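You operate a simulated robot arm through the tools that you are given. There is no shell and no other tool. Be economical: measure what you need, move in short steps, check, and stop when the job is done.

Carry out the task below with a simulated robot arm. There is one attempt and no reset: what you move stays moved.

TASK
Form the sheet in the red frame and switch the former off.
Fine: slide in, press the head down and hold it when it shows HOT; pull the slide out at the end.

It is judged by the outcome, as a careful person would: the job done as asked, and still so three seconds after it is handed in. It fails if anything else is knocked over, pushed out of place, dropped, spilled or broken.

THE ROBOT
A 7-joint arm with a two-finger parallel gripper, fixed in place. Base frame: the origin is at the foot of the arm, x ahead of it, y to its left, z up. Lengths are in m, angles in rad, forces in N, time in s.
With the tool pointing down near the work surface it reaches from about 0.28 to 0.68 m from the base axis. Its first joint turns from -1.152 to 1.152 rad. Payload 1.57 kg.
Tool frame: the origin (TCP) lies between the finger pads and is the grasp point; the fingertips stand 0.03 m ahead of it; z points along the fingers, y is the line along which they close. The gripper opens to 0.11 m. The fingers are 0.024 m wide and 0.012 m thick; the gripper's body (0.048 by 0.112 m) begins 0.078 m behind the TCP.
Orientation is that of the tool frame in the base frame, as [roll, pitch, yaw] about the fixed x, y, z axes, in that order (R = Rz(yaw) Ry(pitch) Rx(roll)). With the fingers straight down and closing along the base's y, the tool's x points along the base's -x, its y along +y and its z along -z.

THE INTERFACE
- The arm moves only by the tool send_rows. Its argument "moves" is a list of rows, each an object of numbers (a shift or turn left out is 0, a gripper value left out holds the last): "dx", "dy", "dz": the shift along the base's x, y, z in units of 100 mm (1.0 is 100 mm); "rx", "ry", "rz": the turn, a rotation vector about the base's x, y, z in units of 60 degrees (1.0 is 60 degrees). In form: [{"dx": .., "dy": .., "dz": .., "rx": .., "ry": .., "rz": ..}, ...]. A call has 1 to 8 rows; each row is the pose to reach, as a shift and turn from the pose commanded when the call began. "fingers" is the closure in counts, from 0 (fully open) to 255 (shut), set as the call begins (left out, the last holds). A call with a number of a shift or a turn outside -1 to 1 is refused whole. A row lasts 0.2 s, in which the tool goes at most 0.05 m and 0.15 rad; a call with a longer step from one row to the next is refused whole, and so is a gripper value outside its range. A pose out of reach is approached as far as the arm can. The call stops where the force on the tool passes 90 N (or 10 N more than at its start, if that is more) or the arm is blocked; 0.2 s more then pass. The fingers move at their own pace (about 0.108 m/s each) and stop on an object; they squeeze with about 30 N. The grip force told is the motor's: it shows also when the fingers shut on nothing. Time passes only in rows, and 0.2 s behind the last, so rows that repeat a pose let the fingers close. It gives the time, the measured TCP pose, the force on the tool (base axes), the opening and the grip force at its end, in the units of the frame above (readings bear some noise).
- Cameras (640 x 400 px; columns grow to the right, rows downward): "scene" is fixed at [0.1499, -0.3793, 1.4106]; the picture's right is [0.90, -0.44, 0.00], its down [-0.21, -0.42, -0.88] and it looks along [0.39, 0.79, -0.47] (base axes); focal length 304 px, centre (320, 200). "wrist" rides on the gripper at [-0.036, 0, -0.08] in the tool frame; the picture's right is [0.00, -1.00, 0.00], its down [0.97, 0.00, -0.24] and it looks along [0.24, 0.00, 0.97] (tool axes); focal length 218 px, centre (320, 200).
- get_image(camera): a new picture of that camera. No time passes.
- probe_pixels(camera, pixels): for up to 12 pixels [column, row] of the newest picture of that camera ("zoom" is the newest enlarged one), the place [x, y, z] in the base frame of the surface seen there, good to about 0.002 m. No time passes.
- zoom(camera, box): a new picture of the part [left, top, right, bottom] of that camera's present view, enlarged. No time passes.
- sign_off(): hands the job in; it is judged then, once.

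Work in short steps. Measure before you move; look again where a grasp or a placing could have gone wrong, and mend it. You have 80 turns and 46 pictures in all, the two below and enlarged ones among them. Open the gripper and draw the arm clear of the work before you hand the job in, unless the task says otherwise; then end with one line.

The tools are called after "Call:" as name(argument=value, ...) on one line, values as JSON. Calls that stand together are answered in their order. send_rows: Moves the arm, as the interface text tells. Its arguments: {"type":"object","properties":{"moves":{"type":"array"},"fingers":{"type":"number"}},"required":["moves"]} The other tools are called the same way: get_image (camera) takes a picture; probe_pixels (camera, pixels) gives the place of the surface under pixels of a picture; zoom (camera, box) takes an enlarged picture of a part of a camera's view; sign_off () hands the job in.

At the start:

```text
time: 0.0
ee_pos: [0.3414, 0.1135, 1.2904]
orientation: [3.14, 0.0, 3.141]
wrist_force: [0.2, 0.2, 0.6]
gripper_width: 0.11
gripper_force: 0.0
```

scene: 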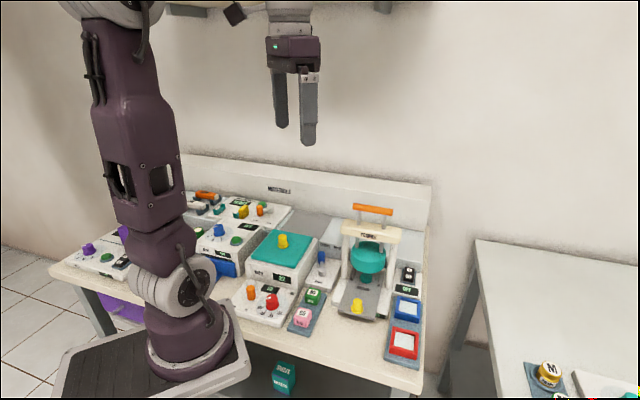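
wrist: 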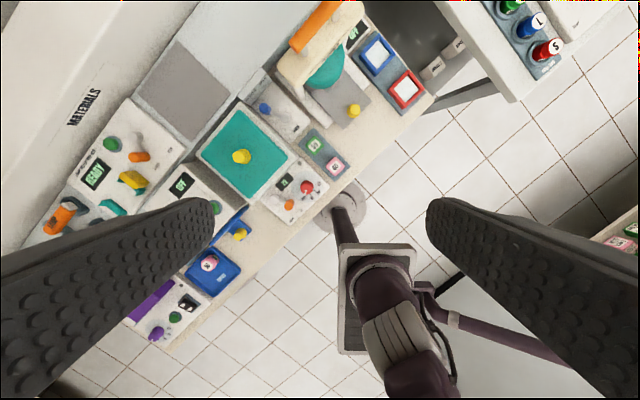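

I start by enlarging the former area in the scene view to see the parts.

Call:
zoom(camera="scene", box=[320, 190, 440, 370])

Call:
zoom(camera="scene", box=[180, 170, 440, 340])

```text
2.22 times, centred on (380, 280) of scene
```

zoom: 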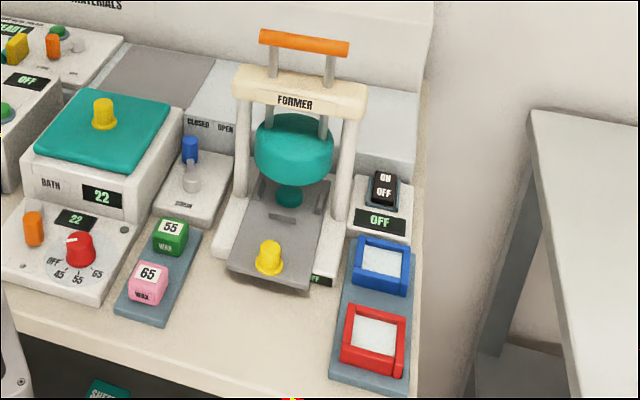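

```text
2.35 times, centred on (310, 255) of scene
```

zoom: 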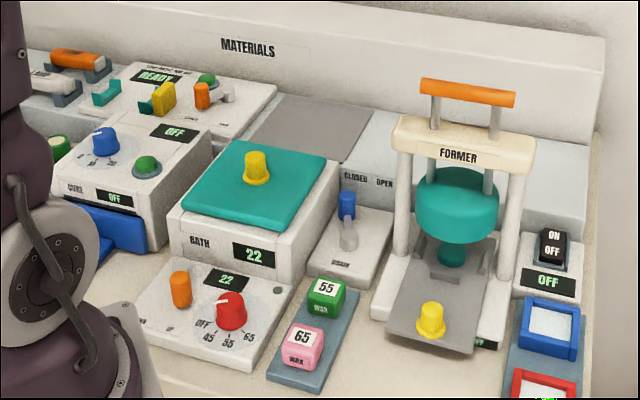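

I look closer at labels and the slide.

Call:
zoom(camera="scene", box=[330, 230, 430, 330])

Call:
zoom(camera="scene", box=[380, 255, 440, 365])

Call:
zoom(camera="wrist", box=[240, 0, 440, 180])

Call:
zoom(camera="scene", box=[300, 235, 350, 295])

```text
4.00 times, centred on (380, 280) of scene
```

zoom: 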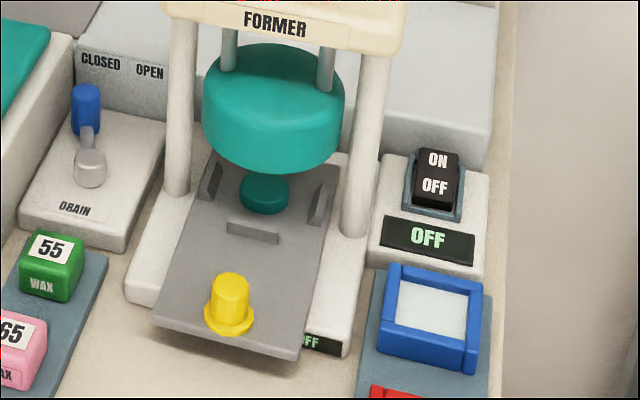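

```text
3.64 times, centred on (410, 310) of scene
```

zoom: 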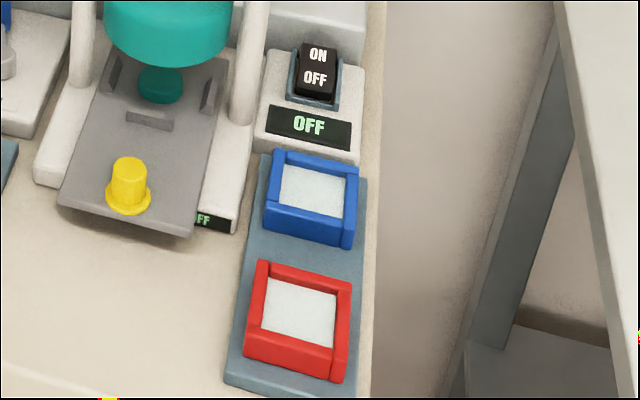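

```text
2.22 times, centred on (340, 90) of wrist
```

zoom: 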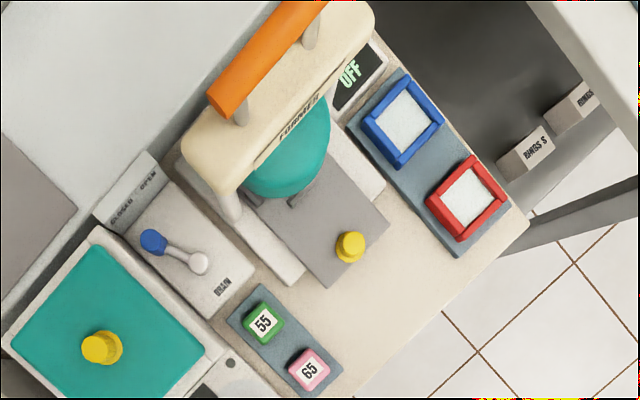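

```text
6.67 times, centred on (325, 265) of scene
```

zoom: 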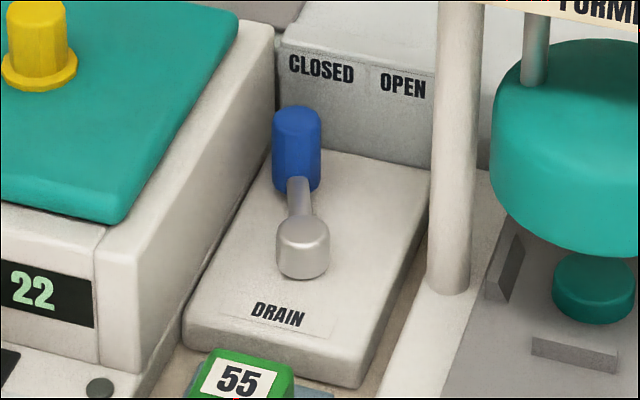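

Now probe key points in a scene zoom.

Call:
zoom(camera="scene", box=[330, 190, 430, 370])

Call:
probe_pixels(camera="scene", pixels=[[357, 301], [338, 311], [376, 320], [382, 274], [412, 275], [403, 315], [354, 206], [390, 211], [369, 245], [371, 270], [351, 254], [410, 264]])

Call:
probe_pixels(camera="wrist", pixels=[[407, 90], [397, 76], [418, 92], [403, 104], [390, 90], [377, 53], [354, 109], [362, 93], [388, 69], [345, 127], [435, 98], [301, 40]])

```text
2.22 times, centred on (380, 280) of scene
```

zoom: 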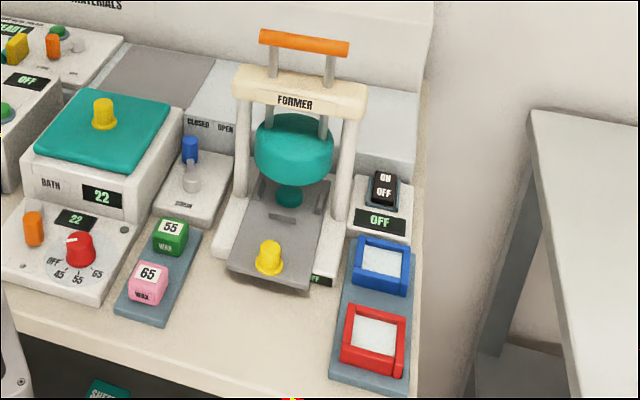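

```text
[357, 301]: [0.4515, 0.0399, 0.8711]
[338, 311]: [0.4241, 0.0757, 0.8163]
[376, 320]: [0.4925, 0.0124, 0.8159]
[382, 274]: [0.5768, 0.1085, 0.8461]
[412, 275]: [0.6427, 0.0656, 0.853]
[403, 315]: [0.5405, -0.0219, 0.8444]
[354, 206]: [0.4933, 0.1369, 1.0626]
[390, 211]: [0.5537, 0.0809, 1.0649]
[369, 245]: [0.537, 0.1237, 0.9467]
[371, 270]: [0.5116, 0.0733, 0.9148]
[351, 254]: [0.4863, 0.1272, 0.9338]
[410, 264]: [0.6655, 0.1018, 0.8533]
```

```text
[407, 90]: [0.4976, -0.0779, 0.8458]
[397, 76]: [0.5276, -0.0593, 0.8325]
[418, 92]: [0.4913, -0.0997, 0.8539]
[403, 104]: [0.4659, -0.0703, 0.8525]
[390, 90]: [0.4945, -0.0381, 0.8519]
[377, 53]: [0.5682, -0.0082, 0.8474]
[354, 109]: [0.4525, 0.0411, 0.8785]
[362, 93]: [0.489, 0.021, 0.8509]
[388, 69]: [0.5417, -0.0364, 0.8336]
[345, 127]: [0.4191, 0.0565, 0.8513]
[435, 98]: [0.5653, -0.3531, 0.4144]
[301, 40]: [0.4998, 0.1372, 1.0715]
```

Call:
probe_pixels(camera="zoom", pixels=[[290, 192], [290, 185], [282, 212], [250, 188], [328, 202], [268, 253], [240, 225], [310, 240], [230, 272], [307, 290], [337, 240], [260, 320]])

Call:
probe_pixels(camera="zoom", pixels=[[382, 256], [360, 290], [347, 312], [400, 319], [401, 370], [350, 362], [374, 336], [376, 352], [386, 177], [382, 191], [384, 203], [380, 222]])

```text
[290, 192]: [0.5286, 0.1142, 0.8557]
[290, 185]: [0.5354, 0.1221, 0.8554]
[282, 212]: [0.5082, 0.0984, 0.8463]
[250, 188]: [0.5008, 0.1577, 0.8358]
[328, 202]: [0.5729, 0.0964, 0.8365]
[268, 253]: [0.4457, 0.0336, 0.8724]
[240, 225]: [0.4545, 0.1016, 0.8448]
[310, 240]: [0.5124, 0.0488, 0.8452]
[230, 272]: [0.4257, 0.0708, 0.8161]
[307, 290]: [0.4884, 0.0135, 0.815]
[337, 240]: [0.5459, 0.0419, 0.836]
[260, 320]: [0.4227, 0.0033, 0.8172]
```

```text
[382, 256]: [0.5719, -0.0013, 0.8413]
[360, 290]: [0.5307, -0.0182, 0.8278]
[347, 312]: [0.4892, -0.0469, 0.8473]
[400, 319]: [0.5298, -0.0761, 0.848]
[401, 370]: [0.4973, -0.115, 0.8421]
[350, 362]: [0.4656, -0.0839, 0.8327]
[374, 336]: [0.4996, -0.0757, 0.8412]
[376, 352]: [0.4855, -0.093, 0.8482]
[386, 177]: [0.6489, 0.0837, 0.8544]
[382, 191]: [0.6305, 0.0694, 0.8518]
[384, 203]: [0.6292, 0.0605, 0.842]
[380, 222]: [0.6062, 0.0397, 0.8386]
```

The slide's seat lies half hidden under the head (disc near scene (366,278)); I bring the wrist camera in front of the former, looking inward, to see what slides.

Call:
send_rows(moves=[{"dx": 0.048, "dy": -0.18, "dz": -0.237, "rx": 0.036, "ry": -0.091, "rz": 0.086}, {"dx": 0.097, "dy": -0.36, "dz": -0.475, "rx": 0.0725, "ry": -0.1815, "rz": 0.1715}, {"dx": 0.145, "dy": -0.54, "dz": -0.71, "rx": 0.109, "ry": -0.272, "rz": 0.257}, {"dx": 0.193, "dy": -0.72, "dz": -0.95, "rx": 0.145, "ry": -0.363, "rz": 0.343}, {"dx": 0.24, "dy": -0.9, "dz": -0.96, "rx": 0.181, "ry": -0.454, "rz": 0.429}, {"dx": 0.29, "dy": -1.0, "dz": -0.97, "rx": 0.2175, "ry": -0.5445, "rz": 0.5145}, {"dx": 0.33, "dy": -1.0, "dz": -0.98, "rx": 0.254, "ry": -0.635, "rz": 0.6}, {"dx": 0.386, "dy": -1.0, "dz": -1.0, "rx": 0.29, "ry": -0.726, "rz": 0.686}], fingers=0)

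Call:
get_image(camera="wrist")

```text
time: 1.8
ee_pos: [0.3809, 0.0146, 1.1893]
orientation: [3.141, 0.8, -2.38]
wrist_force: [-0.4, 0.3, 0.0]
gripper_width: 0.1102
gripper_force: 0.0
```

```text
36 pictures are left
```

wrist: 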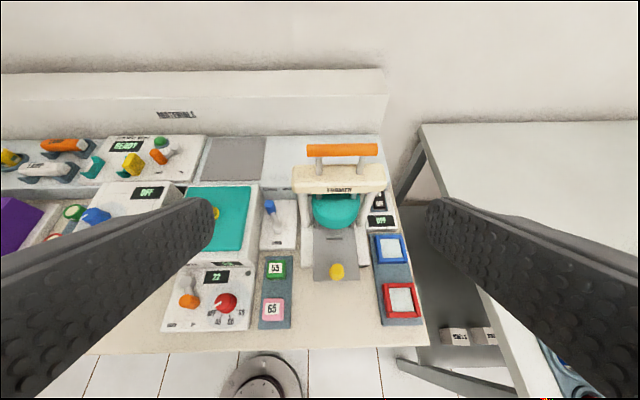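

Call:
send_rows(moves=[{"dx": -0.05, "dy": -0.1, "dz": -0.4, "rx": 0.08, "ry": -0.085}, {"dx": -0.1, "dy": -0.3, "dz": -0.8, "rx": 0.164, "ry": -0.173}, {"dx": -0.15, "dy": -0.4, "dz": -1.0, "rx": 0.22, "ry": -0.23}])

Call:
zoom(camera="wrist", box=[220, 100, 440, 280])

```text
time: 2.6
ee_pos: [0.3635, -0.0271, 1.0918]
orientation: [3.137, 1.135, -2.388]
wrist_force: [0.1, 1.1, 0.0]
gripper_width: 0.1102
gripper_force: 0.0
out of reach, approached as far as the arm can: row 3
```

```text
2.22 times, centred on (330, 190) of wrist
```

zoom: 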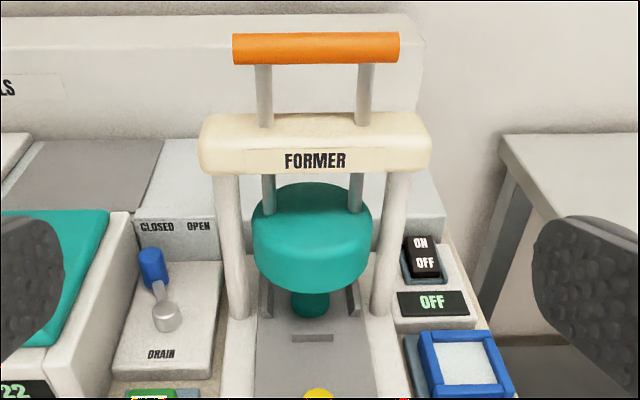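

Call:
zoom(camera="wrist", box=[280, 170, 400, 290])

Call:
probe_pixels(camera="wrist", pixels=[[326, 234], [326, 238], [326, 241], [326, 246], [327, 252], [311, 240], [342, 238], [315, 242], [337, 242], [326, 222], [348, 243], [326, 226]])

```text
3.33 times, centred on (340, 230) of wrist
```

zoom: 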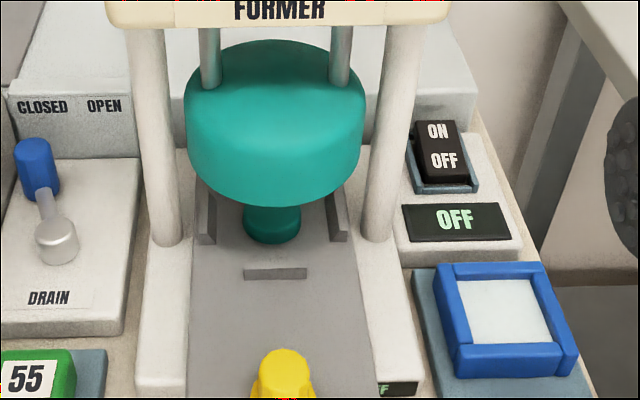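

```text
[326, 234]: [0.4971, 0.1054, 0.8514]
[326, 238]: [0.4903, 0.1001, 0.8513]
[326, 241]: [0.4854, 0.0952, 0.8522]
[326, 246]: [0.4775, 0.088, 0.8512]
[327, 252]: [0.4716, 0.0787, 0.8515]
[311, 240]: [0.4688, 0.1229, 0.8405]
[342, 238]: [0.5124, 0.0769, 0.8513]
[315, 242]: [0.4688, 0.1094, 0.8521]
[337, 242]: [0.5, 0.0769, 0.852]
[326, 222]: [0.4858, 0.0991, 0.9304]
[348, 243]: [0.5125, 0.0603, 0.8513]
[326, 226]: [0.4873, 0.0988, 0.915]
```

Call:
probe_pixels(camera="zoom", pixels=[[272, 215], [272, 235], [272, 242], [272, 250], [207, 235], [340, 232], [275, 273], [275, 278], [195, 190], [340, 200], [248, 220], [297, 220]])

Call:
probe_pixels(camera="zoom", pixels=[[190, 160], [360, 150], [274, 195], [275, 60], [280, 365], [205, 330], [365, 330], [160, 380], [405, 390], [275, 320], [300, 345], [150, 180]])

```text
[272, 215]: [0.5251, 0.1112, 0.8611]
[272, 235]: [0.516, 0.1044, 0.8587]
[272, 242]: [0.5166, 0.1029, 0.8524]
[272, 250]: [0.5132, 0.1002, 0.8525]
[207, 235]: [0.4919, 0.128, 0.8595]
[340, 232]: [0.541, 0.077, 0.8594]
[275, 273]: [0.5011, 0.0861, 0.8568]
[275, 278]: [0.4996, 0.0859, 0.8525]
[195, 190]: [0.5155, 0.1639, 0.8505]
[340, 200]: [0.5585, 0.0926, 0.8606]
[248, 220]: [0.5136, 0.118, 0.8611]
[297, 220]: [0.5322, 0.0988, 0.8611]
```

```text
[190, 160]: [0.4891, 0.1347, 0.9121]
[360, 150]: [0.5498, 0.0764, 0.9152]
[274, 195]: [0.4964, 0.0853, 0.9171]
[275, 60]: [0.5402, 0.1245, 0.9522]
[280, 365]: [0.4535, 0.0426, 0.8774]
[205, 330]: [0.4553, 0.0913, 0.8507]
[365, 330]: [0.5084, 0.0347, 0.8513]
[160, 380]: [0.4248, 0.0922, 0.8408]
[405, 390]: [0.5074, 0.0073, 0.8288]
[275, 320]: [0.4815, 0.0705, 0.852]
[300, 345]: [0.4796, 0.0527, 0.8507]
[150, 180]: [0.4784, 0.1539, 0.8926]
```

The disc (z 0.861) sits under the head centre, so the slide is in now; I will have to pull it out to load. I right the tool above the yellow knob (0.4535, 0.0426, top 0.877).

Call:
send_rows(moves=[{"dx": 0.11, "dy": 0.09, "dz": -0.1, "rx": -0.093, "ry": 0.098}, {"dx": 0.22, "dy": 0.17, "dz": -0.2, "rx": -0.187, "ry": 0.197}, {"dx": 0.33, "dy": 0.26, "dz": -0.3, "rx": -0.28, "ry": 0.295}, {"dx": 0.45, "dy": 0.35, "dz": -0.4, "rx": -0.373, "ry": 0.393}, {"dx": 0.56, "dy": 0.44, "dz": -0.5, "rx": -0.467, "ry": 0.491}, {"dx": 0.67, "dy": 0.52, "dz": -0.6, "rx": -0.56, "ry": 0.59}, {"dx": 0.78, "dy": 0.61, "dz": -0.7, "rx": -0.654, "ry": 0.688}, {"dx": 0.9, "dy": 0.7, "dz": -0.8, "rx": -0.747, "ry": 0.786}])

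Call:
get_image(camera="wrist")

```text
time: 4.4
ee_pos: [0.4535, 0.043, 1.0113]
orientation: [-3.141, -0.004, -2.383]
wrist_force: [0.1, 0.4, 0.1]
gripper_width: 0.1096
gripper_force: 0.1
out of reach, approached as far as the arm can: row 1, 2
```

```text
33 pictures are left
```

wrist: 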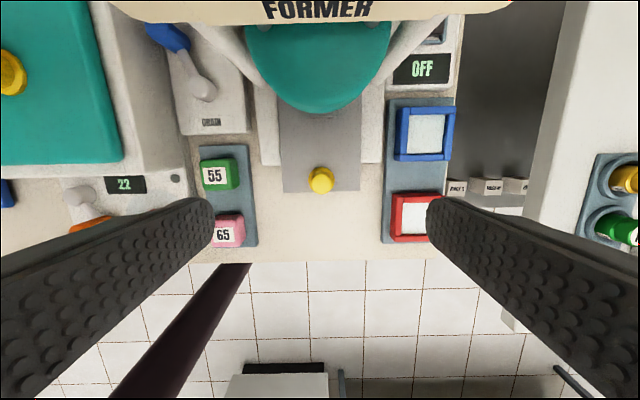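

Knob is at (321,180) in the wrist view, right on the tool axis. I probe knob, frames, slide.

Call:
probe_pixels(camera="wrist", pixels=[[321, 174], [321, 184], [321, 192], [300, 165], [280, 192], [360, 190], [425, 107], [400, 160], [390, 234], [391, 217], [425, 232], [412, 215]])

Call:
probe_pixels(camera="wrist", pixels=[[410, 237], [395, 199], [420, 197], [407, 110], [401, 132], [424, 110], [449, 130], [424, 156], [424, 133], [388, 170], [421, 70], [430, 35]])

```text
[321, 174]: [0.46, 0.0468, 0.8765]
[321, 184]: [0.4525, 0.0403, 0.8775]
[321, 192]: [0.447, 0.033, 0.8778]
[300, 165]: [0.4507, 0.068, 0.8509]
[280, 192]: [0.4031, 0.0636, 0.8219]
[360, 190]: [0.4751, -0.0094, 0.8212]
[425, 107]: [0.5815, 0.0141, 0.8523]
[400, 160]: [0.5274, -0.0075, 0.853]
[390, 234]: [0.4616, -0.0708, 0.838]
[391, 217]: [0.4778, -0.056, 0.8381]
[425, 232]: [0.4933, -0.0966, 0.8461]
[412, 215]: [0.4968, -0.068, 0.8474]
```

```text
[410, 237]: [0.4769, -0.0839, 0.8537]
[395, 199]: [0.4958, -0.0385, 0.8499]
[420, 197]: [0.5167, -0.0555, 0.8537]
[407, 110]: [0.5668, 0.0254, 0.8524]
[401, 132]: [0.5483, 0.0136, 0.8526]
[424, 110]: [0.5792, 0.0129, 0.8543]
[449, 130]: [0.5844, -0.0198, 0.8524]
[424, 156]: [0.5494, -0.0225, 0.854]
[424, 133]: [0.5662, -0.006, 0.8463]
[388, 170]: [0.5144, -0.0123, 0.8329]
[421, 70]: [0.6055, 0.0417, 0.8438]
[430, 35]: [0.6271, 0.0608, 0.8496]
```

Knob centre ≈ (0.4525, 0.041), slide top 0.851. I narrow the fingers (the wax cubes are near) and descend to grip it.

Call:
send_rows(moves=[{"dx": -0.01, "dy": -0.02, "dz": 0}, {"dx": -0.01, "dy": -0.02, "dz": 0}, {"dx": -0.01, "dy": -0.02, "dz": -0.4}, {"dx": -0.01, "dy": -0.02, "dz": -0.8}, {"dx": -0.01, "dy": -0.02, "dz": -1.0}], fingers=130)

Call:
send_rows(moves=[{"dz": -0.12}, {"dz": -0.23}])

Call:
get_image(camera="wrist")

```text
time: 5.6
ee_pos: [0.4526, 0.0403, 0.9129]
orientation: [3.139, -0.002, -2.381]
wrist_force: [-0.4, -0.9, 0.6]
gripper_width: 0.0538
gripper_force: 0.1
```

```text
time: 6.2
ee_pos: [0.4526, 0.0399, 0.8881]
orientation: [-3.141, -0.003, -2.382]
wrist_force: [0.3, 0.4, 0.6]
gripper_width: 0.054
gripper_force: 0.1
```

```text
32 pictures are left
```

wrist: 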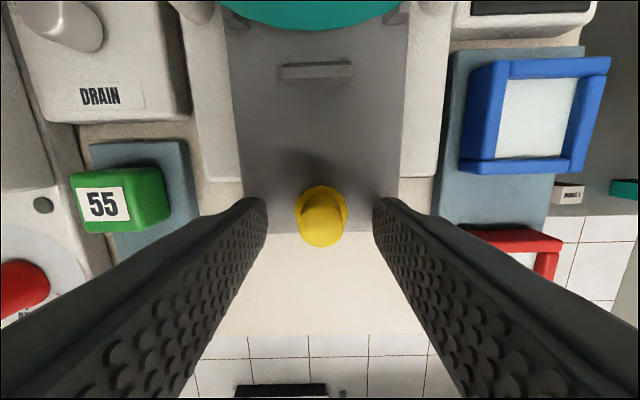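

Knob is centred between the pads; close and pull the slide out toward me.

Call:
send_rows(moves=[{}, {}, {}, {}], fingers=255)

Call:
send_rows(moves=[{"dx": -0.072, "dy": -0.069}, {"dx": -0.145, "dy": -0.138}, {"dx": -0.217, "dy": -0.207}, {"dx": -0.29, "dy": -0.276}])

Call:
get_image(camera="wrist")

```text
time: 7.2
ee_pos: [0.4529, 0.0406, 0.889]
orientation: [3.141, -0.004, -2.382]
wrist_force: [4.7, -7.4, -11.8]
gripper_width: 0.0212
gripper_force: 34.2
```

```text
time: 8.2
ee_pos: [0.4246, 0.0121, 0.889]
orientation: [-3.141, -0.001, -2.384]
wrist_force: [20.7, -20.8, -22.5]
gripper_width: 0.0213
gripper_force: 34.8
```

```text
31 pictures are left
```

wrist: 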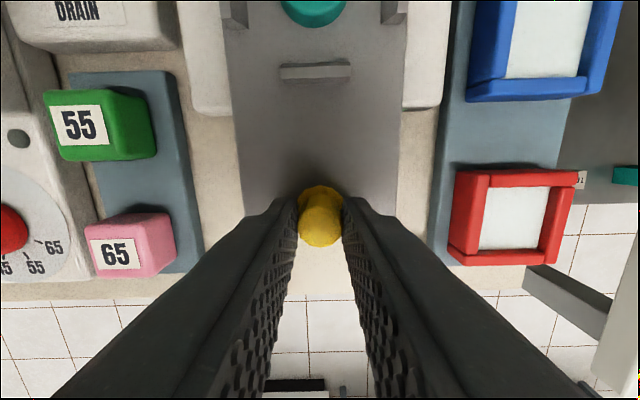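

The slide comes out with the disc; a sideways force of ~29 N says the track is nearer 45°, so I correct and keep pulling.

Call:
send_rows(moves=[{"dx": 0.012, "dy": -0.012, "dz": -0.008}, {"dx": -0.06, "dy": -0.09, "dz": -0.01}, {"dx": -0.13, "dy": -0.165, "dz": -0.01}, {"dx": -0.2, "dy": -0.235, "dz": -0.01}, {"dx": -0.27, "dy": -0.305, "dz": -0.01}])

Call:
get_image(camera="wrist")

```text
time: 9.4
ee_pos: [0.3954, -0.0174, 0.8888]
orientation: [3.14, -0.002, -2.382]
wrist_force: [4.1, -3.8, 26.3]
gripper_width: 0.0213
gripper_force: 34.6
```

```text
30 pictures are left
```

wrist: 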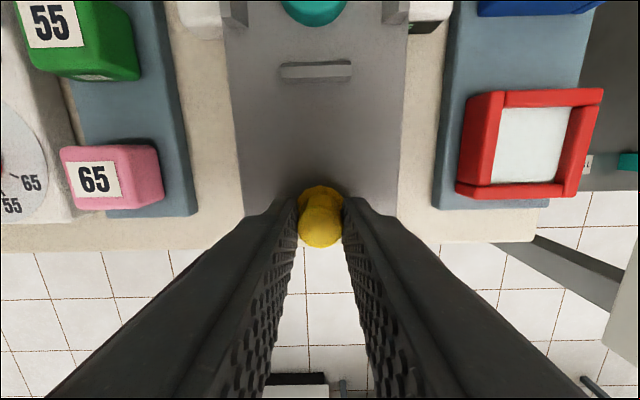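

Call:
send_rows(moves=[{"dx": -0.07, "dy": -0.07, "dz": 0.006}, {"dx": -0.14, "dy": -0.14, "dz": 0.006}, {"dx": -0.21, "dy": -0.21, "dz": 0.006}, {"dx": -0.28, "dy": -0.28, "dz": 0.006}])

Call:
get_image(camera="scene")

```text
time: 10.4
ee_pos: [0.3672, -0.0457, 0.8887]
orientation: [3.138, -0.005, -2.385]
wrist_force: [0.4, 0.4, 0.7]
gripper_width: 0.0001
gripper_force: 21.0
```

```text
29 pictures are left
```

scene: 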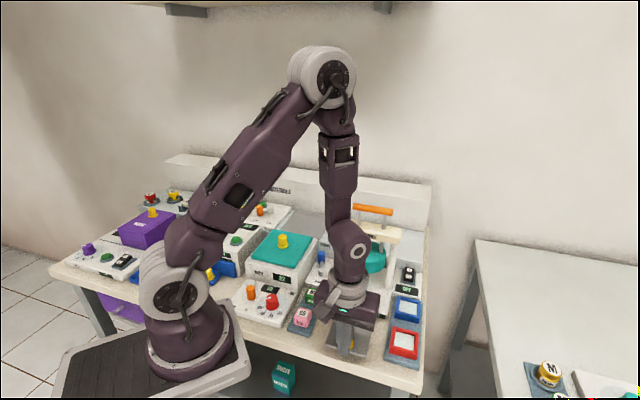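

The knob slipped free at the end stop, so the slide is fully out. I rise, open, and go above the red frame to measure it.

Call:
send_rows(moves=[{}, {"dz": 0.3}, {"dz": 0.7}, {"dx": 0.2, "dy": -0.1, "dz": 1.0}, {"dx": 0.6, "dy": -0.2, "dz": 1.0, "rz": 0.012}, {"dx": 1.0, "dy": -0.3, "dz": 1.0, "rz": 0.024}], fingers=60)

Call:
get_image(camera="wrist")

```text
time: 11.8
ee_pos: [0.468, -0.0758, 0.9883]
orientation: [3.14, -0.002, -2.356]
wrist_force: [-0.3, 0.4, 0.5]
gripper_width: 0.084
gripper_force: 0.1
```

```text
28 pictures are left
```

wrist: 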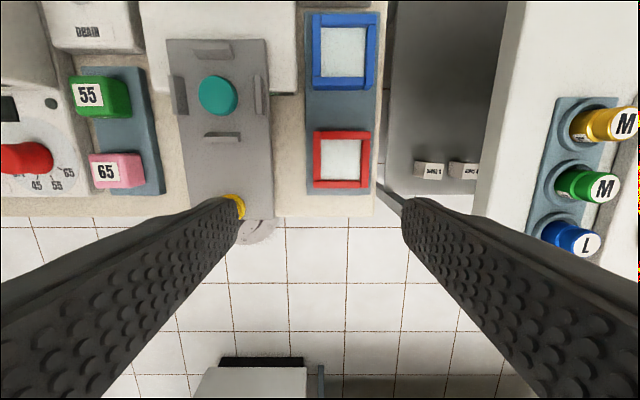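

The seat is plain now: four ribs around the disc. I enlarge and probe the frame and seat.

Call:
zoom(camera="wrist", box=[150, 20, 390, 220])

```text
2.00 times, centred on (270, 120) of wrist
```

zoom: 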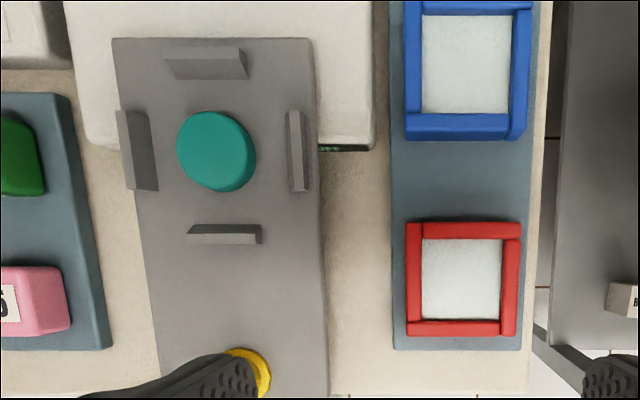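

Call:
probe_pixels(camera="zoom", pixels=[[409, 280], [421, 280], [504, 280], [517, 280], [463, 224], [463, 236], [460, 322], [460, 334], [398, 300], [463, 280], [411, 228], [514, 330]])

Call:
probe_pixels(camera="zoom", pixels=[[210, 151], [180, 151], [240, 151], [207, 115], [205, 52], [205, 57], [122, 150], [130, 150], [290, 130], [296, 150], [225, 228], [225, 260]])

```text
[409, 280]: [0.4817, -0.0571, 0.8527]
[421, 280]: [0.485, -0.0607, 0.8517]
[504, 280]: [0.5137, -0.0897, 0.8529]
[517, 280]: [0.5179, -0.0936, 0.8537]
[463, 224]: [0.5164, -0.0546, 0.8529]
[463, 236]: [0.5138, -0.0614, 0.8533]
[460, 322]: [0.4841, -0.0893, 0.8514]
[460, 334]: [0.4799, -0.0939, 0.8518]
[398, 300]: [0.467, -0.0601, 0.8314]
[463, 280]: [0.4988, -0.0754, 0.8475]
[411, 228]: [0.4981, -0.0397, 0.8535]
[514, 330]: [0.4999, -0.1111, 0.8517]
```

```text
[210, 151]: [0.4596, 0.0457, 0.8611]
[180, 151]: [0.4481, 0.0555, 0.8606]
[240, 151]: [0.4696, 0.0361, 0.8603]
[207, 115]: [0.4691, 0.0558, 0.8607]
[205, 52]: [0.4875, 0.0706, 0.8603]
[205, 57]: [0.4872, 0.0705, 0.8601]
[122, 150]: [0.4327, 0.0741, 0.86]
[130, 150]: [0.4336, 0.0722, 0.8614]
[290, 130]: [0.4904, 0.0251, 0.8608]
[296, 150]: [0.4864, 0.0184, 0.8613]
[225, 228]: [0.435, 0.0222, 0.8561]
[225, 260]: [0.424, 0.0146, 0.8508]
```

Frame centre (0.499, −0.075), top 0.853, width 53 mm; seat centre (0.459, 0.0458), ribs up to 0.861. I move over the frame and descend so the tips sit ~12 mm above its base.

Call:
send_rows(moves=[{"dx": 0.31, "dy": 0.008}, {"dx": 0.31, "dy": 0.008}, {"dx": 0.31, "dy": 0.008, "dz": -0.4}, {"dx": 0.31, "dy": 0.008, "dz": -0.7}, {"dx": 0.31, "dy": 0.008, "dz": -0.9}])

Call:
get_image(camera="wrist")

```text
time: 13.0
ee_pos: [0.4994, -0.074, 0.899]
orientation: [-3.142, -0.001, -2.357]
wrist_force: [-0.7, -1.1, 0.3]
gripper_width: 0.0842
gripper_force: 0.1
```

```text
26 pictures are left
```

wrist: 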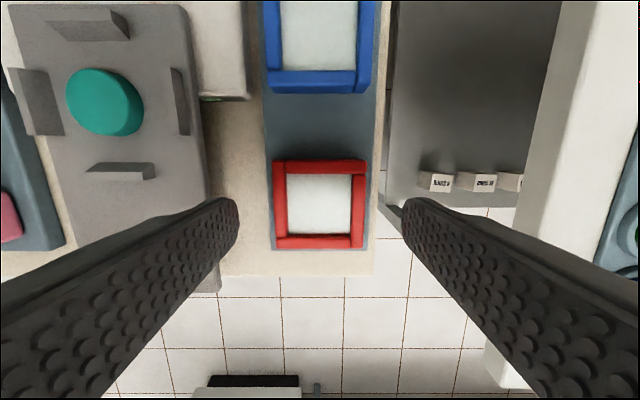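

Call:
send_rows(moves=[{"dx": 0.008, "dy": 0.003, "dz": -0.15}, {"dx": 0.008, "dy": 0.003, "dz": -0.245}])

Call:
send_rows(moves=[{}, {}, {}, {}], fingers=255)

Call:
send_rows(moves=[{"dz": 0.1}, {"dz": 0.3}, {"dz": 0.5}])

Call:
get_image(camera="wrist")

```text
time: 13.6
ee_pos: [0.4997, -0.0742, 0.8749]
orientation: [3.141, -0.002, -2.359]
wrist_force: [0.4, -0.6, 0.0]
gripper_width: 0.0842
gripper_force: 0.1
```

```text
time: 14.6
ee_pos: [0.4998, -0.0743, 0.8749]
orientation: [3.142, -0.002, -2.359]
wrist_force: [0.8, 0.8, 0.3]
gripper_width: 0.0544
gripper_force: 30.3
```

```text
time: 15.4
ee_pos: [0.4988, -0.074, 0.9251]
orientation: [3.141, 0.0, -2.359]
wrist_force: [0.4, 0.2, -0.5]
gripper_width: 0.0547
gripper_force: 30.5
```

```text
25 pictures are left
```

wrist: 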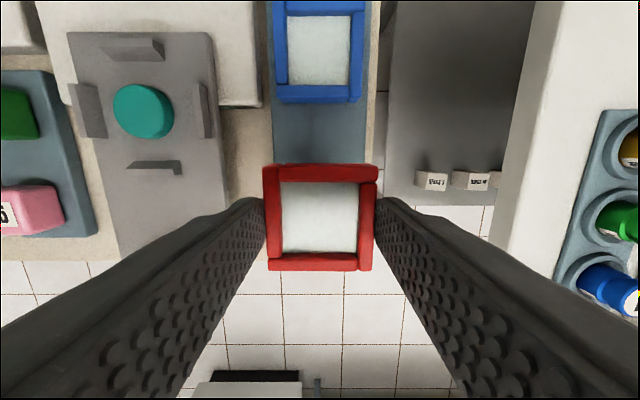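

Frame is held. I measure where its centre is relative to the TCP.

Call:
probe_pixels(camera="wrist", pixels=[[320, 168], [320, 178], [320, 257], [320, 266], [268, 215], [371, 215], [320, 220], [143, 110], [90, 110], [203, 105], [134, 50], [150, 165]])

```text
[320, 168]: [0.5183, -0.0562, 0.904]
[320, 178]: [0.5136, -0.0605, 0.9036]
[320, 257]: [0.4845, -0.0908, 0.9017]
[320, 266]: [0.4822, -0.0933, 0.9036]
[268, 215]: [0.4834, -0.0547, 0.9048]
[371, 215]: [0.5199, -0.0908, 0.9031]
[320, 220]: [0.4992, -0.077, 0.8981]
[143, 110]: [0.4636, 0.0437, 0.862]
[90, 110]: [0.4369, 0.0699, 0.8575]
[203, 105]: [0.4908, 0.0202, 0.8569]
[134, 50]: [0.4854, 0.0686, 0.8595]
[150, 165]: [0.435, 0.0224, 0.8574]
```

Call:
send_rows(moves=[{"dx": -0.05, "dy": 0.15, "dz": 0.1}, {"dx": -0.15, "dy": 0.45, "dz": 0.1}, {"dx": -0.25, "dy": 0.75, "dz": 0.1}, {"dx": -0.33, "dy": 1.0, "dz": 0.1}])

Call:
send_rows(moves=[{"dx": -0.067, "dy": 0.198, "dz": 0.0}, {"dx": -0.067, "dy": 0.198, "dz": 0.0}, {"dx": -0.067, "dy": 0.198, "dz": -0.1}, {"dx": -0.067, "dy": 0.198, "dz": -0.22}])

Call:
get_image(camera="wrist")

```text
time: 16.4
ee_pos: [0.4673, 0.0269, 0.9349]
orientation: [-3.14, -0.002, -2.357]
wrist_force: [0.1, -0.5, 0.1]
gripper_width: 0.0546
gripper_force: 30.4
```

```text
time: 17.4
ee_pos: [0.4612, 0.0453, 0.9124]
orientation: [3.141, -0.003, -2.358]
wrist_force: [0.6, 0.7, -0.4]
gripper_width: 0.0544
gripper_force: 30.0
```

```text
24 pictures are left
```

wrist: 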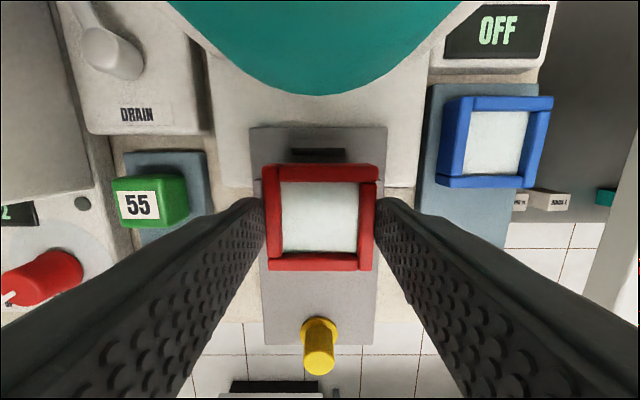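

I correct 2 mm sideways and lower the frame onto the seat.

Call:
send_rows(moves=[{"dx": -0.018, "dy": 0.005}, {"dx": -0.018, "dy": 0.005, "dz": -0.1}, {"dx": -0.018, "dy": 0.005, "dz": -0.16}, {"dx": -0.018, "dy": 0.005, "dz": -0.185}])

Call:
get_image(camera="wrist")

```text
time: 18.4
ee_pos: [0.4592, 0.0469, 0.8937]
orientation: [3.141, -0.002, -2.358]
wrist_force: [-0.7, 0.4, -0.5]
gripper_width: 0.0545
gripper_force: 30.2
```

```text
23 pictures are left
```

wrist: 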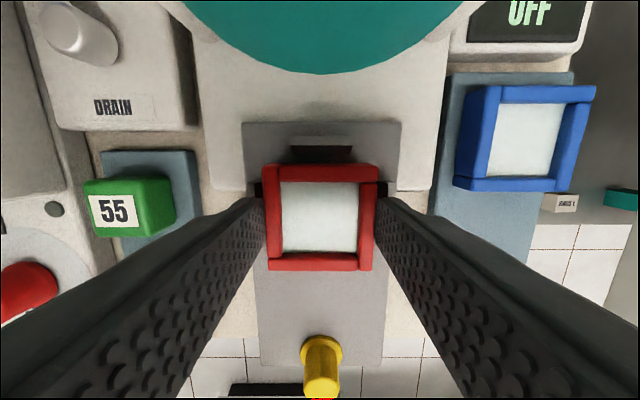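

Call:
send_rows(moves=[{"dz": -0.012}, {"dz": -0.012}])

Call:
zoom(camera="wrist", box=[220, 100, 420, 300])

```text
time: 19.0
ee_pos: [0.4585, 0.0457, 0.8923]
orientation: [3.14, -0.001, -2.357]
wrist_force: [-0.3, 0.3, 8.7]
gripper_width: 0.0547
gripper_force: 30.1
```

```text
2.00 times, centred on (320, 200) of wrist
```

zoom: 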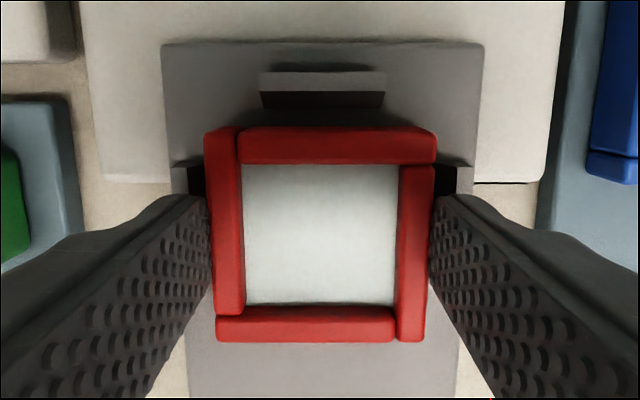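

Contact (8.7 N) at the expected height; release by a small opening and rise straight up.

Call:
send_rows(moves=[{"dz": 0.01}, {"dz": 0.01}, {"dz": 0.3}, {"dz": 0.7}], fingers=75)

Call:
get_image(camera="wrist")

```text
time: 20.0
ee_pos: [0.4597, 0.0459, 0.9629]
orientation: [3.14, -0.002, -2.358]
wrist_force: [0.3, 0.1, 0.2]
gripper_width: 0.0775
gripper_force: 0.1
```

```text
21 pictures are left
```

wrist: 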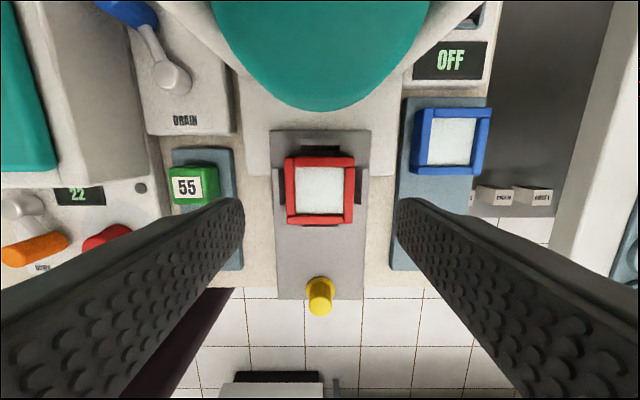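

Frame sits squarely in the ribs. Probe the knob to push the slide in.

Call:
probe_pixels(camera="wrist", pixels=[[320, 283], [309, 288], [331, 288], [320, 290], [320, 307]])

Call:
send_rows(moves=[{"dx": -0.25, "dy": -0.25}, {"dx": -0.5, "dy": -0.5}, {"dx": -0.72, "dy": -0.72}], fingers=130)

Call:
get_image(camera="wrist")

```text
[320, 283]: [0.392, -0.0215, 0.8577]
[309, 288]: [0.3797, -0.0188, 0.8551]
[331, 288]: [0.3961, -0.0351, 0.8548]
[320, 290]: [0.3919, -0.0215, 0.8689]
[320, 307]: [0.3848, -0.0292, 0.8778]
```

```text
time: 20.8
ee_pos: [0.3862, -0.026, 0.964]
orientation: [-3.14, -0.002, -2.356]
wrist_force: [0.3, -0.4, -0.2]
gripper_width: 0.0539
gripper_force: 0.1
```

```text
20 pictures are left
```

wrist: 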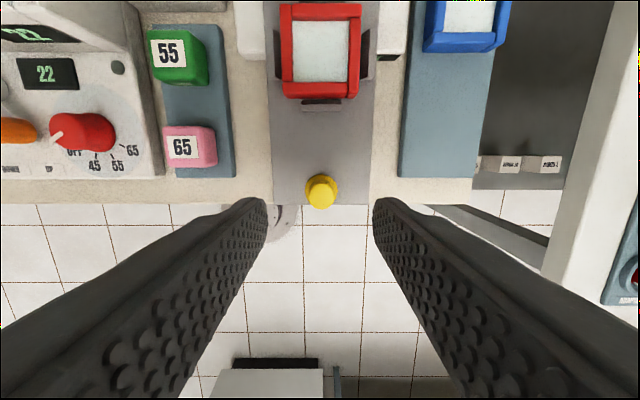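

Call:
send_rows(moves=[{"dz": -0.3}, {"dz": -0.6}, {"dz": -0.75}])

Call:
send_rows(moves=[{}, {}, {}, {}], fingers=255)

Call:
send_rows(moves=[{"dx": 0.06, "dy": 0.06}, {"dx": 0.14, "dy": 0.14}, {"dx": 0.22, "dy": 0.22}, {"dx": 0.3, "dy": 0.3}])

```text
time: 21.6
ee_pos: [0.3868, -0.0258, 0.8864]
orientation: [3.142, -0.001, -2.359]
wrist_force: [-1.5, -0.6, -0.3]
gripper_width: 0.054
gripper_force: 0.1
```

```text
time: 22.6
ee_pos: [0.3883, -0.0248, 0.8875]
orientation: [3.141, -0.002, -2.359]
wrist_force: [13.9, -12.9, -15.1]
gripper_width: 0.0213
gripper_force: 34.1
```

```text
time: 23.6
ee_pos: [0.4176, 0.004, 0.8878]
orientation: [3.14, -0.005, -2.357]
wrist_force: [14.3, -14.3, -13.1]
gripper_width: 0.0214
gripper_force: 34.3
```

Call:
send_rows(moves=[{"dx": 0.08, "dy": 0.06}, {"dx": 0.16, "dy": 0.14}, {"dx": 0.24, "dy": 0.22}, {"dx": 0.32, "dy": 0.3}, {"dx": 0.365, "dy": 0.345}])

Call:
get_image(camera="wrist")

```text
time: 24.8
ee_pos: [0.4521, 0.0393, 0.8872]
orientation: [3.14, -0.001, -2.355]
wrist_force: [-4.9, 7.0, 23.8]
gripper_width: 0.0212
gripper_force: 34.6
```

```text
19 pictures are left
```

wrist: 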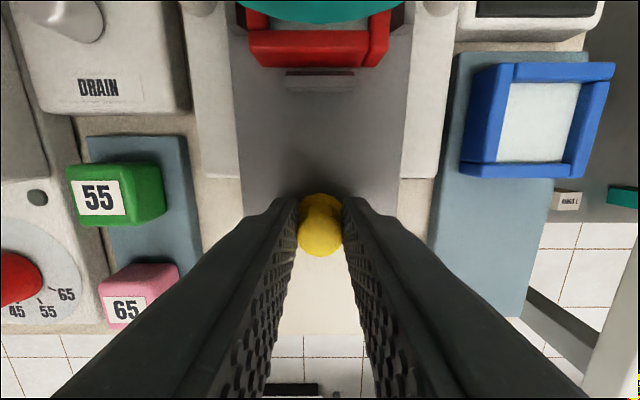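

Nearly in; nudge until the stop.

Call:
send_rows(moves=[{"dx": 0.012, "dy": 0.012}, {"dx": 0.022, "dy": 0.022}, {"dx": 0.03, "dy": 0.03}])

```text
time: 25.6
ee_pos: [0.4556, 0.0424, 0.8872]
orientation: [3.14, -0.003, -2.356]
wrist_force: [-11.2, 12.5, 12.1]
gripper_width: 0.0212
gripper_force: 34.7
```

Call:
send_rows(moves=[{"dx": 0.01, "dy": 0.02}, {"dx": 0.022, "dy": 0.032}, {"dx": 0.035, "dy": 0.045}])

Call:
get_image(camera="wrist")

```text
time: 26.4
ee_pos: [0.457, 0.0437, 0.8875]
orientation: [3.138, -0.009, -2.36]
wrist_force: [-27.4, -9.5, 14.0]
gripper_width: 0.0212
gripper_force: 34.2
```

```text
18 pictures are left
```

wrist: 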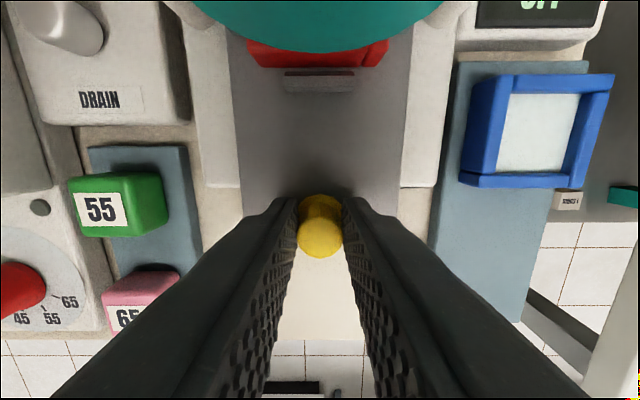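

The stop is reached (−26 N along the slide). I release and rise, then look at the switch and crossbar.

Call:
send_rows(moves=[{"dx": -0.015, "dy": -0.02}, {"dx": -0.015, "dy": -0.02}, {"dx": -0.015, "dy": -0.02}], fingers=130)

Call:
send_rows(moves=[{"dz": 0.4}, {"dx": -0.1, "dy": -0.2, "dz": 0.8}, {"dx": -0.2, "dy": -0.5, "dz": 1.0}, {"dx": -0.1, "dy": -1.0, "dz": 1.0}], fingers=255)

Call:
zoom(camera="scene", box=[330, 190, 430, 310])

Call:
get_image(camera="wrist")

```text
time: 27.2
ee_pos: [0.4599, 0.0438, 0.887]
orientation: [3.14, -0.002, -2.357]
wrist_force: [-0.1, 0.0, 0.5]
gripper_width: 0.0537
gripper_force: 0.1
```

```text
refused: row 4 steps farther than a row can; nothing moved
```

```text
3.33 times, centred on (380, 250) of scene
```

zoom: 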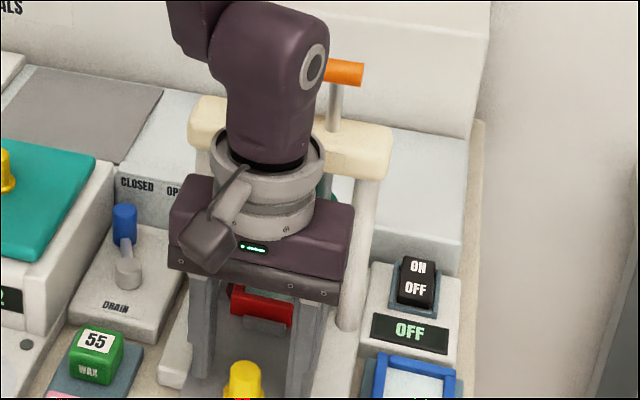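

```text
16 pictures are left
```

wrist: 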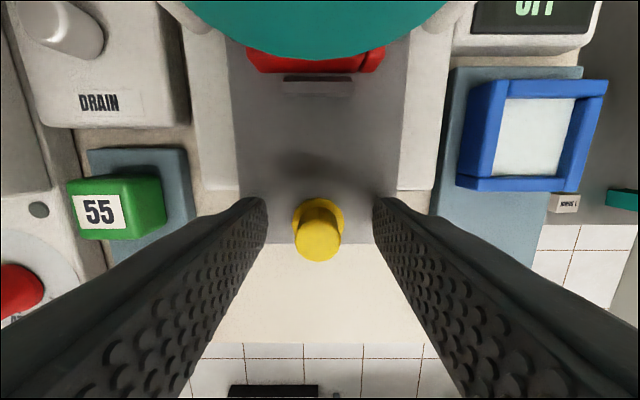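

Call:
probe_pixels(camera="zoom", pixels=[[386, 135], [378, 165], [362, 130], [347, 72], [360, 72], [419, 262], [418, 268], [415, 288], [412, 305], [400, 270], [436, 272], [365, 240]])

Call:
send_rows(moves=[{"dz": 0.4}, {"dx": -0.1, "dy": -0.15, "dz": 0.8}, {"dx": -0.15, "dy": -0.5, "dz": 0.95}, {"dx": 0.1, "dy": -0.9, "dz": 1.0}], fingers=255)

```text
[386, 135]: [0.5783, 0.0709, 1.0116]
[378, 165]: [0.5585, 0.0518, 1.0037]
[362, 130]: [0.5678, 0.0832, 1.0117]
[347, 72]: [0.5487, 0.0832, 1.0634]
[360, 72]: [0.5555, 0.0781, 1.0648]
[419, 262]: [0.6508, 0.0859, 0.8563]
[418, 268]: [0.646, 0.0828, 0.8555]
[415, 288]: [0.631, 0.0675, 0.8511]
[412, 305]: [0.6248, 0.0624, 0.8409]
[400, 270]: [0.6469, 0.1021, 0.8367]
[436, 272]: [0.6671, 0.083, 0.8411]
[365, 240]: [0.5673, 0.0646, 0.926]
```

```text
time: 28.2
ee_pos: [0.4677, -0.0465, 0.9875]
orientation: [3.14, -0.001, -2.356]
wrist_force: [-0.4, -0.4, -0.5]
gripper_width: 0.0
gripper_force: 21.4
```

Crossbar's right end is at v≈0.36, and the rocker at v≈0.398; I turn the gripper −90° (narrow side to the crossbar, also right for the handle) while moving beside the switch.

Call:
send_rows(moves=[{"dx": 0.1, "dz": 0.1, "rz": -0.135}, {"dx": 0.25, "dy": 0.05, "dz": 0.2, "rz": -0.27}, {"dx": 0.4, "dy": 0.1, "dz": 0.3, "rz": -0.405}, {"dx": 0.55, "dy": 0.15, "dz": 0.3, "rz": -0.54}, {"dx": 0.7, "dy": 0.2, "dz": 0.3, "rz": -0.675}, {"dx": 0.85, "dy": 0.25, "dz": 0.3, "rz": -0.81}, {"dx": 1.0, "dy": 0.3, "dz": 0.3, "rz": -0.945}])

Call:
send_rows(moves=[{"dx": 0.1, "dy": 0.1, "rz": -0.14}, {"dx": 0.2, "dy": 0.2, "rz": -0.28}, {"dx": 0.35, "dy": 0.35, "rz": -0.42}, {"dx": 0.45, "dy": 0.5, "rz": -0.555}])

Call:
get_image(camera="wrist")

```text
time: 29.8
ee_pos: [0.5672, -0.0154, 1.0195]
orientation: [3.141, -0.003, 2.933]
wrist_force: [0.0, -0.1, -0.5]
gripper_width: 0.0
gripper_force: 21.5
```

```text
time: 30.8
ee_pos: [0.6134, 0.0336, 1.0186]
orientation: [3.14, -0.001, 2.353]
wrist_force: [-0.3, 0.3, -0.9]
gripper_width: 0.0002
gripper_force: 21.3
```

```text
15 pictures are left
```

wrist: 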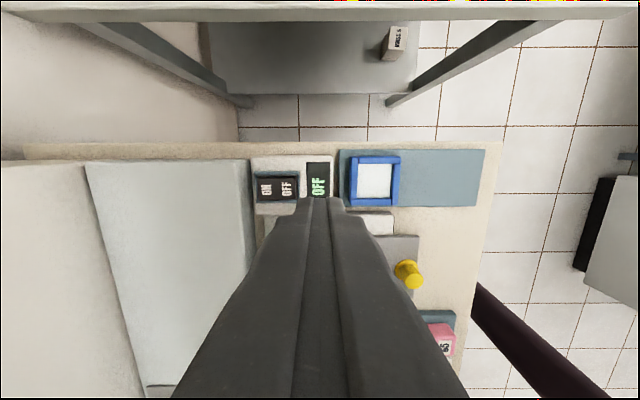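

Call:
probe_pixels(camera="wrist", pixels=[[260, 190], [266, 189], [272, 189], [280, 189], [287, 189], [294, 189], [266, 180], [266, 198], [255, 210], [230, 200]])

```text
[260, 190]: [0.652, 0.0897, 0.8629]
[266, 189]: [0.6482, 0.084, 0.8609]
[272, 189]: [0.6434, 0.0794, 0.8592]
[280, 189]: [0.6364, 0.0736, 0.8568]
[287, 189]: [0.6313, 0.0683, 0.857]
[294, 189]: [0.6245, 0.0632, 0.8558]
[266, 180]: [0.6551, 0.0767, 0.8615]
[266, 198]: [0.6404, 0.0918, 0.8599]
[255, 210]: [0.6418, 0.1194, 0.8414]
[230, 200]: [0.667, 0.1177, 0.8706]
```

Rocker: ON end (0.650, 0.087, 0.862), OFF end lower at 0.856. I press the ON end with closed fingers.

Call:
send_rows(moves=[{"dx": 0.2, "dy": 0.28}, {"dx": 0.389, "dy": 0.551}, {"dx": 0.389, "dy": 0.551, "dz": -0.4}, {"dx": 0.389, "dy": 0.551, "dz": -0.8}, {"dx": 0.389, "dy": 0.551, "dz": -1.0}])

Call:
send_rows(moves=[{"dz": -0.1}, {"dz": -0.2}, {"dz": -0.27}, {"dz": -0.34}])

Call:
zoom(camera="scene", box=[350, 200, 440, 320])

```text
time: 32.0
ee_pos: [0.6518, 0.0894, 0.9168]
orientation: [3.139, -0.003, 2.356]
wrist_force: [0.8, 1.2, 0.0]
gripper_width: 0.0
gripper_force: 21.3
```

```text
time: 33.0
ee_pos: [0.6526, 0.0895, 0.8855]
orientation: [3.138, 0.0, 2.357]
wrist_force: [-5.2, 3.3, 25.1]
gripper_width: 0.0
gripper_force: 21.2
```

```text
3.33 times, centred on (395, 260) of scene
```

zoom: 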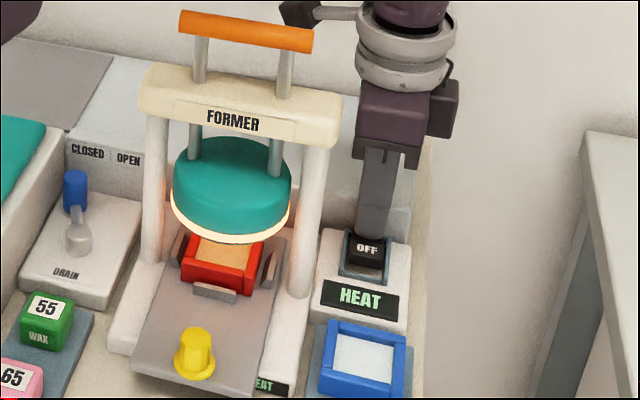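

It reads HEAT and the ring glows. I rise and go above the orange handle (centre ≈ (0.5275, 0.113), top ≈ 1.075).

Call:
send_rows(moves=[{"dz": 0.4}, {"dz": 0.8}, {"dz": 1.0}])

Call:
send_rows(moves=[{"dz": 0.5}, {"dz": 1.0}, {"dx": -0.4, "dy": 0.07, "dz": 1.0}, {"dx": -0.8, "dy": 0.14, "dz": 1.0}, {"dx": -1.0, "dy": 0.19, "dz": 1.0}])

Call:
get_image(camera="wrist")

Call:
zoom(camera="scene", box=[330, 150, 430, 310])

```text
time: 33.8
ee_pos: [0.6517, 0.089, 0.9839]
orientation: [-3.141, -0.003, 2.354]
wrist_force: [-0.4, -0.9, 0.4]
gripper_width: 0.0
gripper_force: 21.9
```

```text
time: 35.0
ee_pos: [0.5604, 0.1073, 1.0848]
orientation: [3.12, 0.017, 2.355]
wrist_force: [68.5, 0.4, -4.0]
gripper_width: 0.0001
gripper_force: 20.8
```

```text
13 pictures are left
```

wrist: 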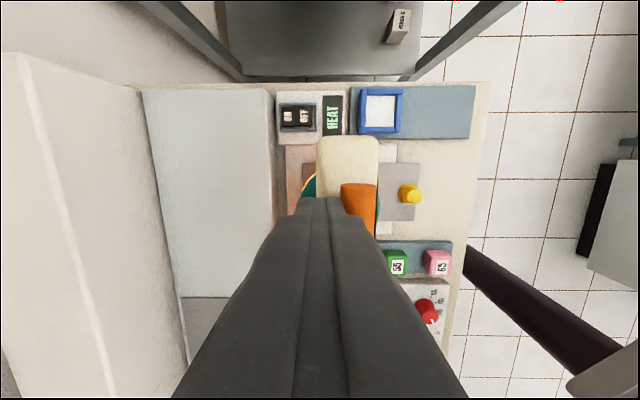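

```text
2.50 times, centred on (380, 230) of scene
```

zoom: 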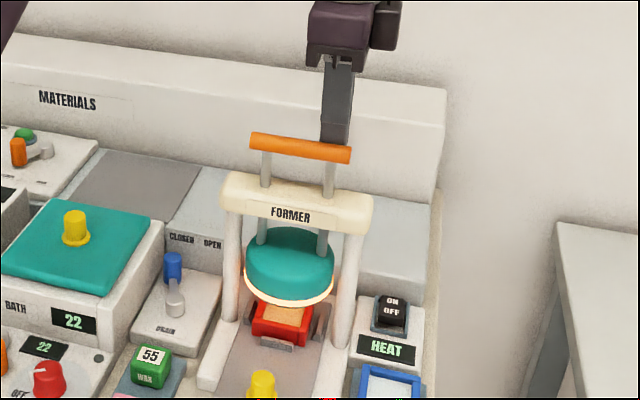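

I moved too low and the closed tips bumped the handle from behind-right; the former looks unmoved. I back off, rise, and look.

Call:
send_rows(moves=[{"dx": 0.3, "dy": 0.05}, {"dx": 0.3, "dy": 0.05, "dz": 0.3}, {"dx": 0.3, "dy": 0.05, "dz": 0.6}])

Call:
get_image(camera="wrist")

```text
time: 35.8
ee_pos: [0.5814, 0.1135, 1.1423]
orientation: [3.141, -0.004, 2.354]
wrist_force: [0.1, -0.1, 0.5]
gripper_width: 0.0
gripper_force: 21.4
```

```text
11 pictures are left
```

wrist: 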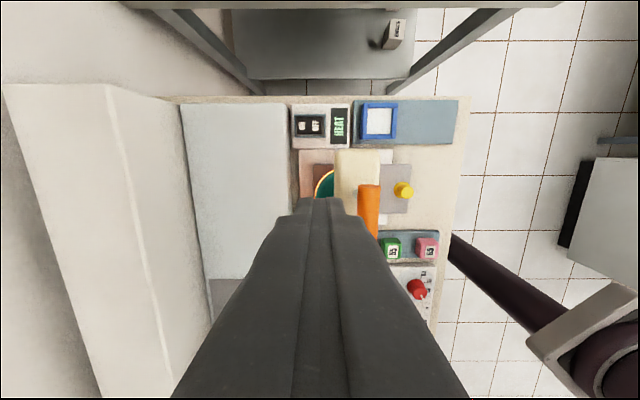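

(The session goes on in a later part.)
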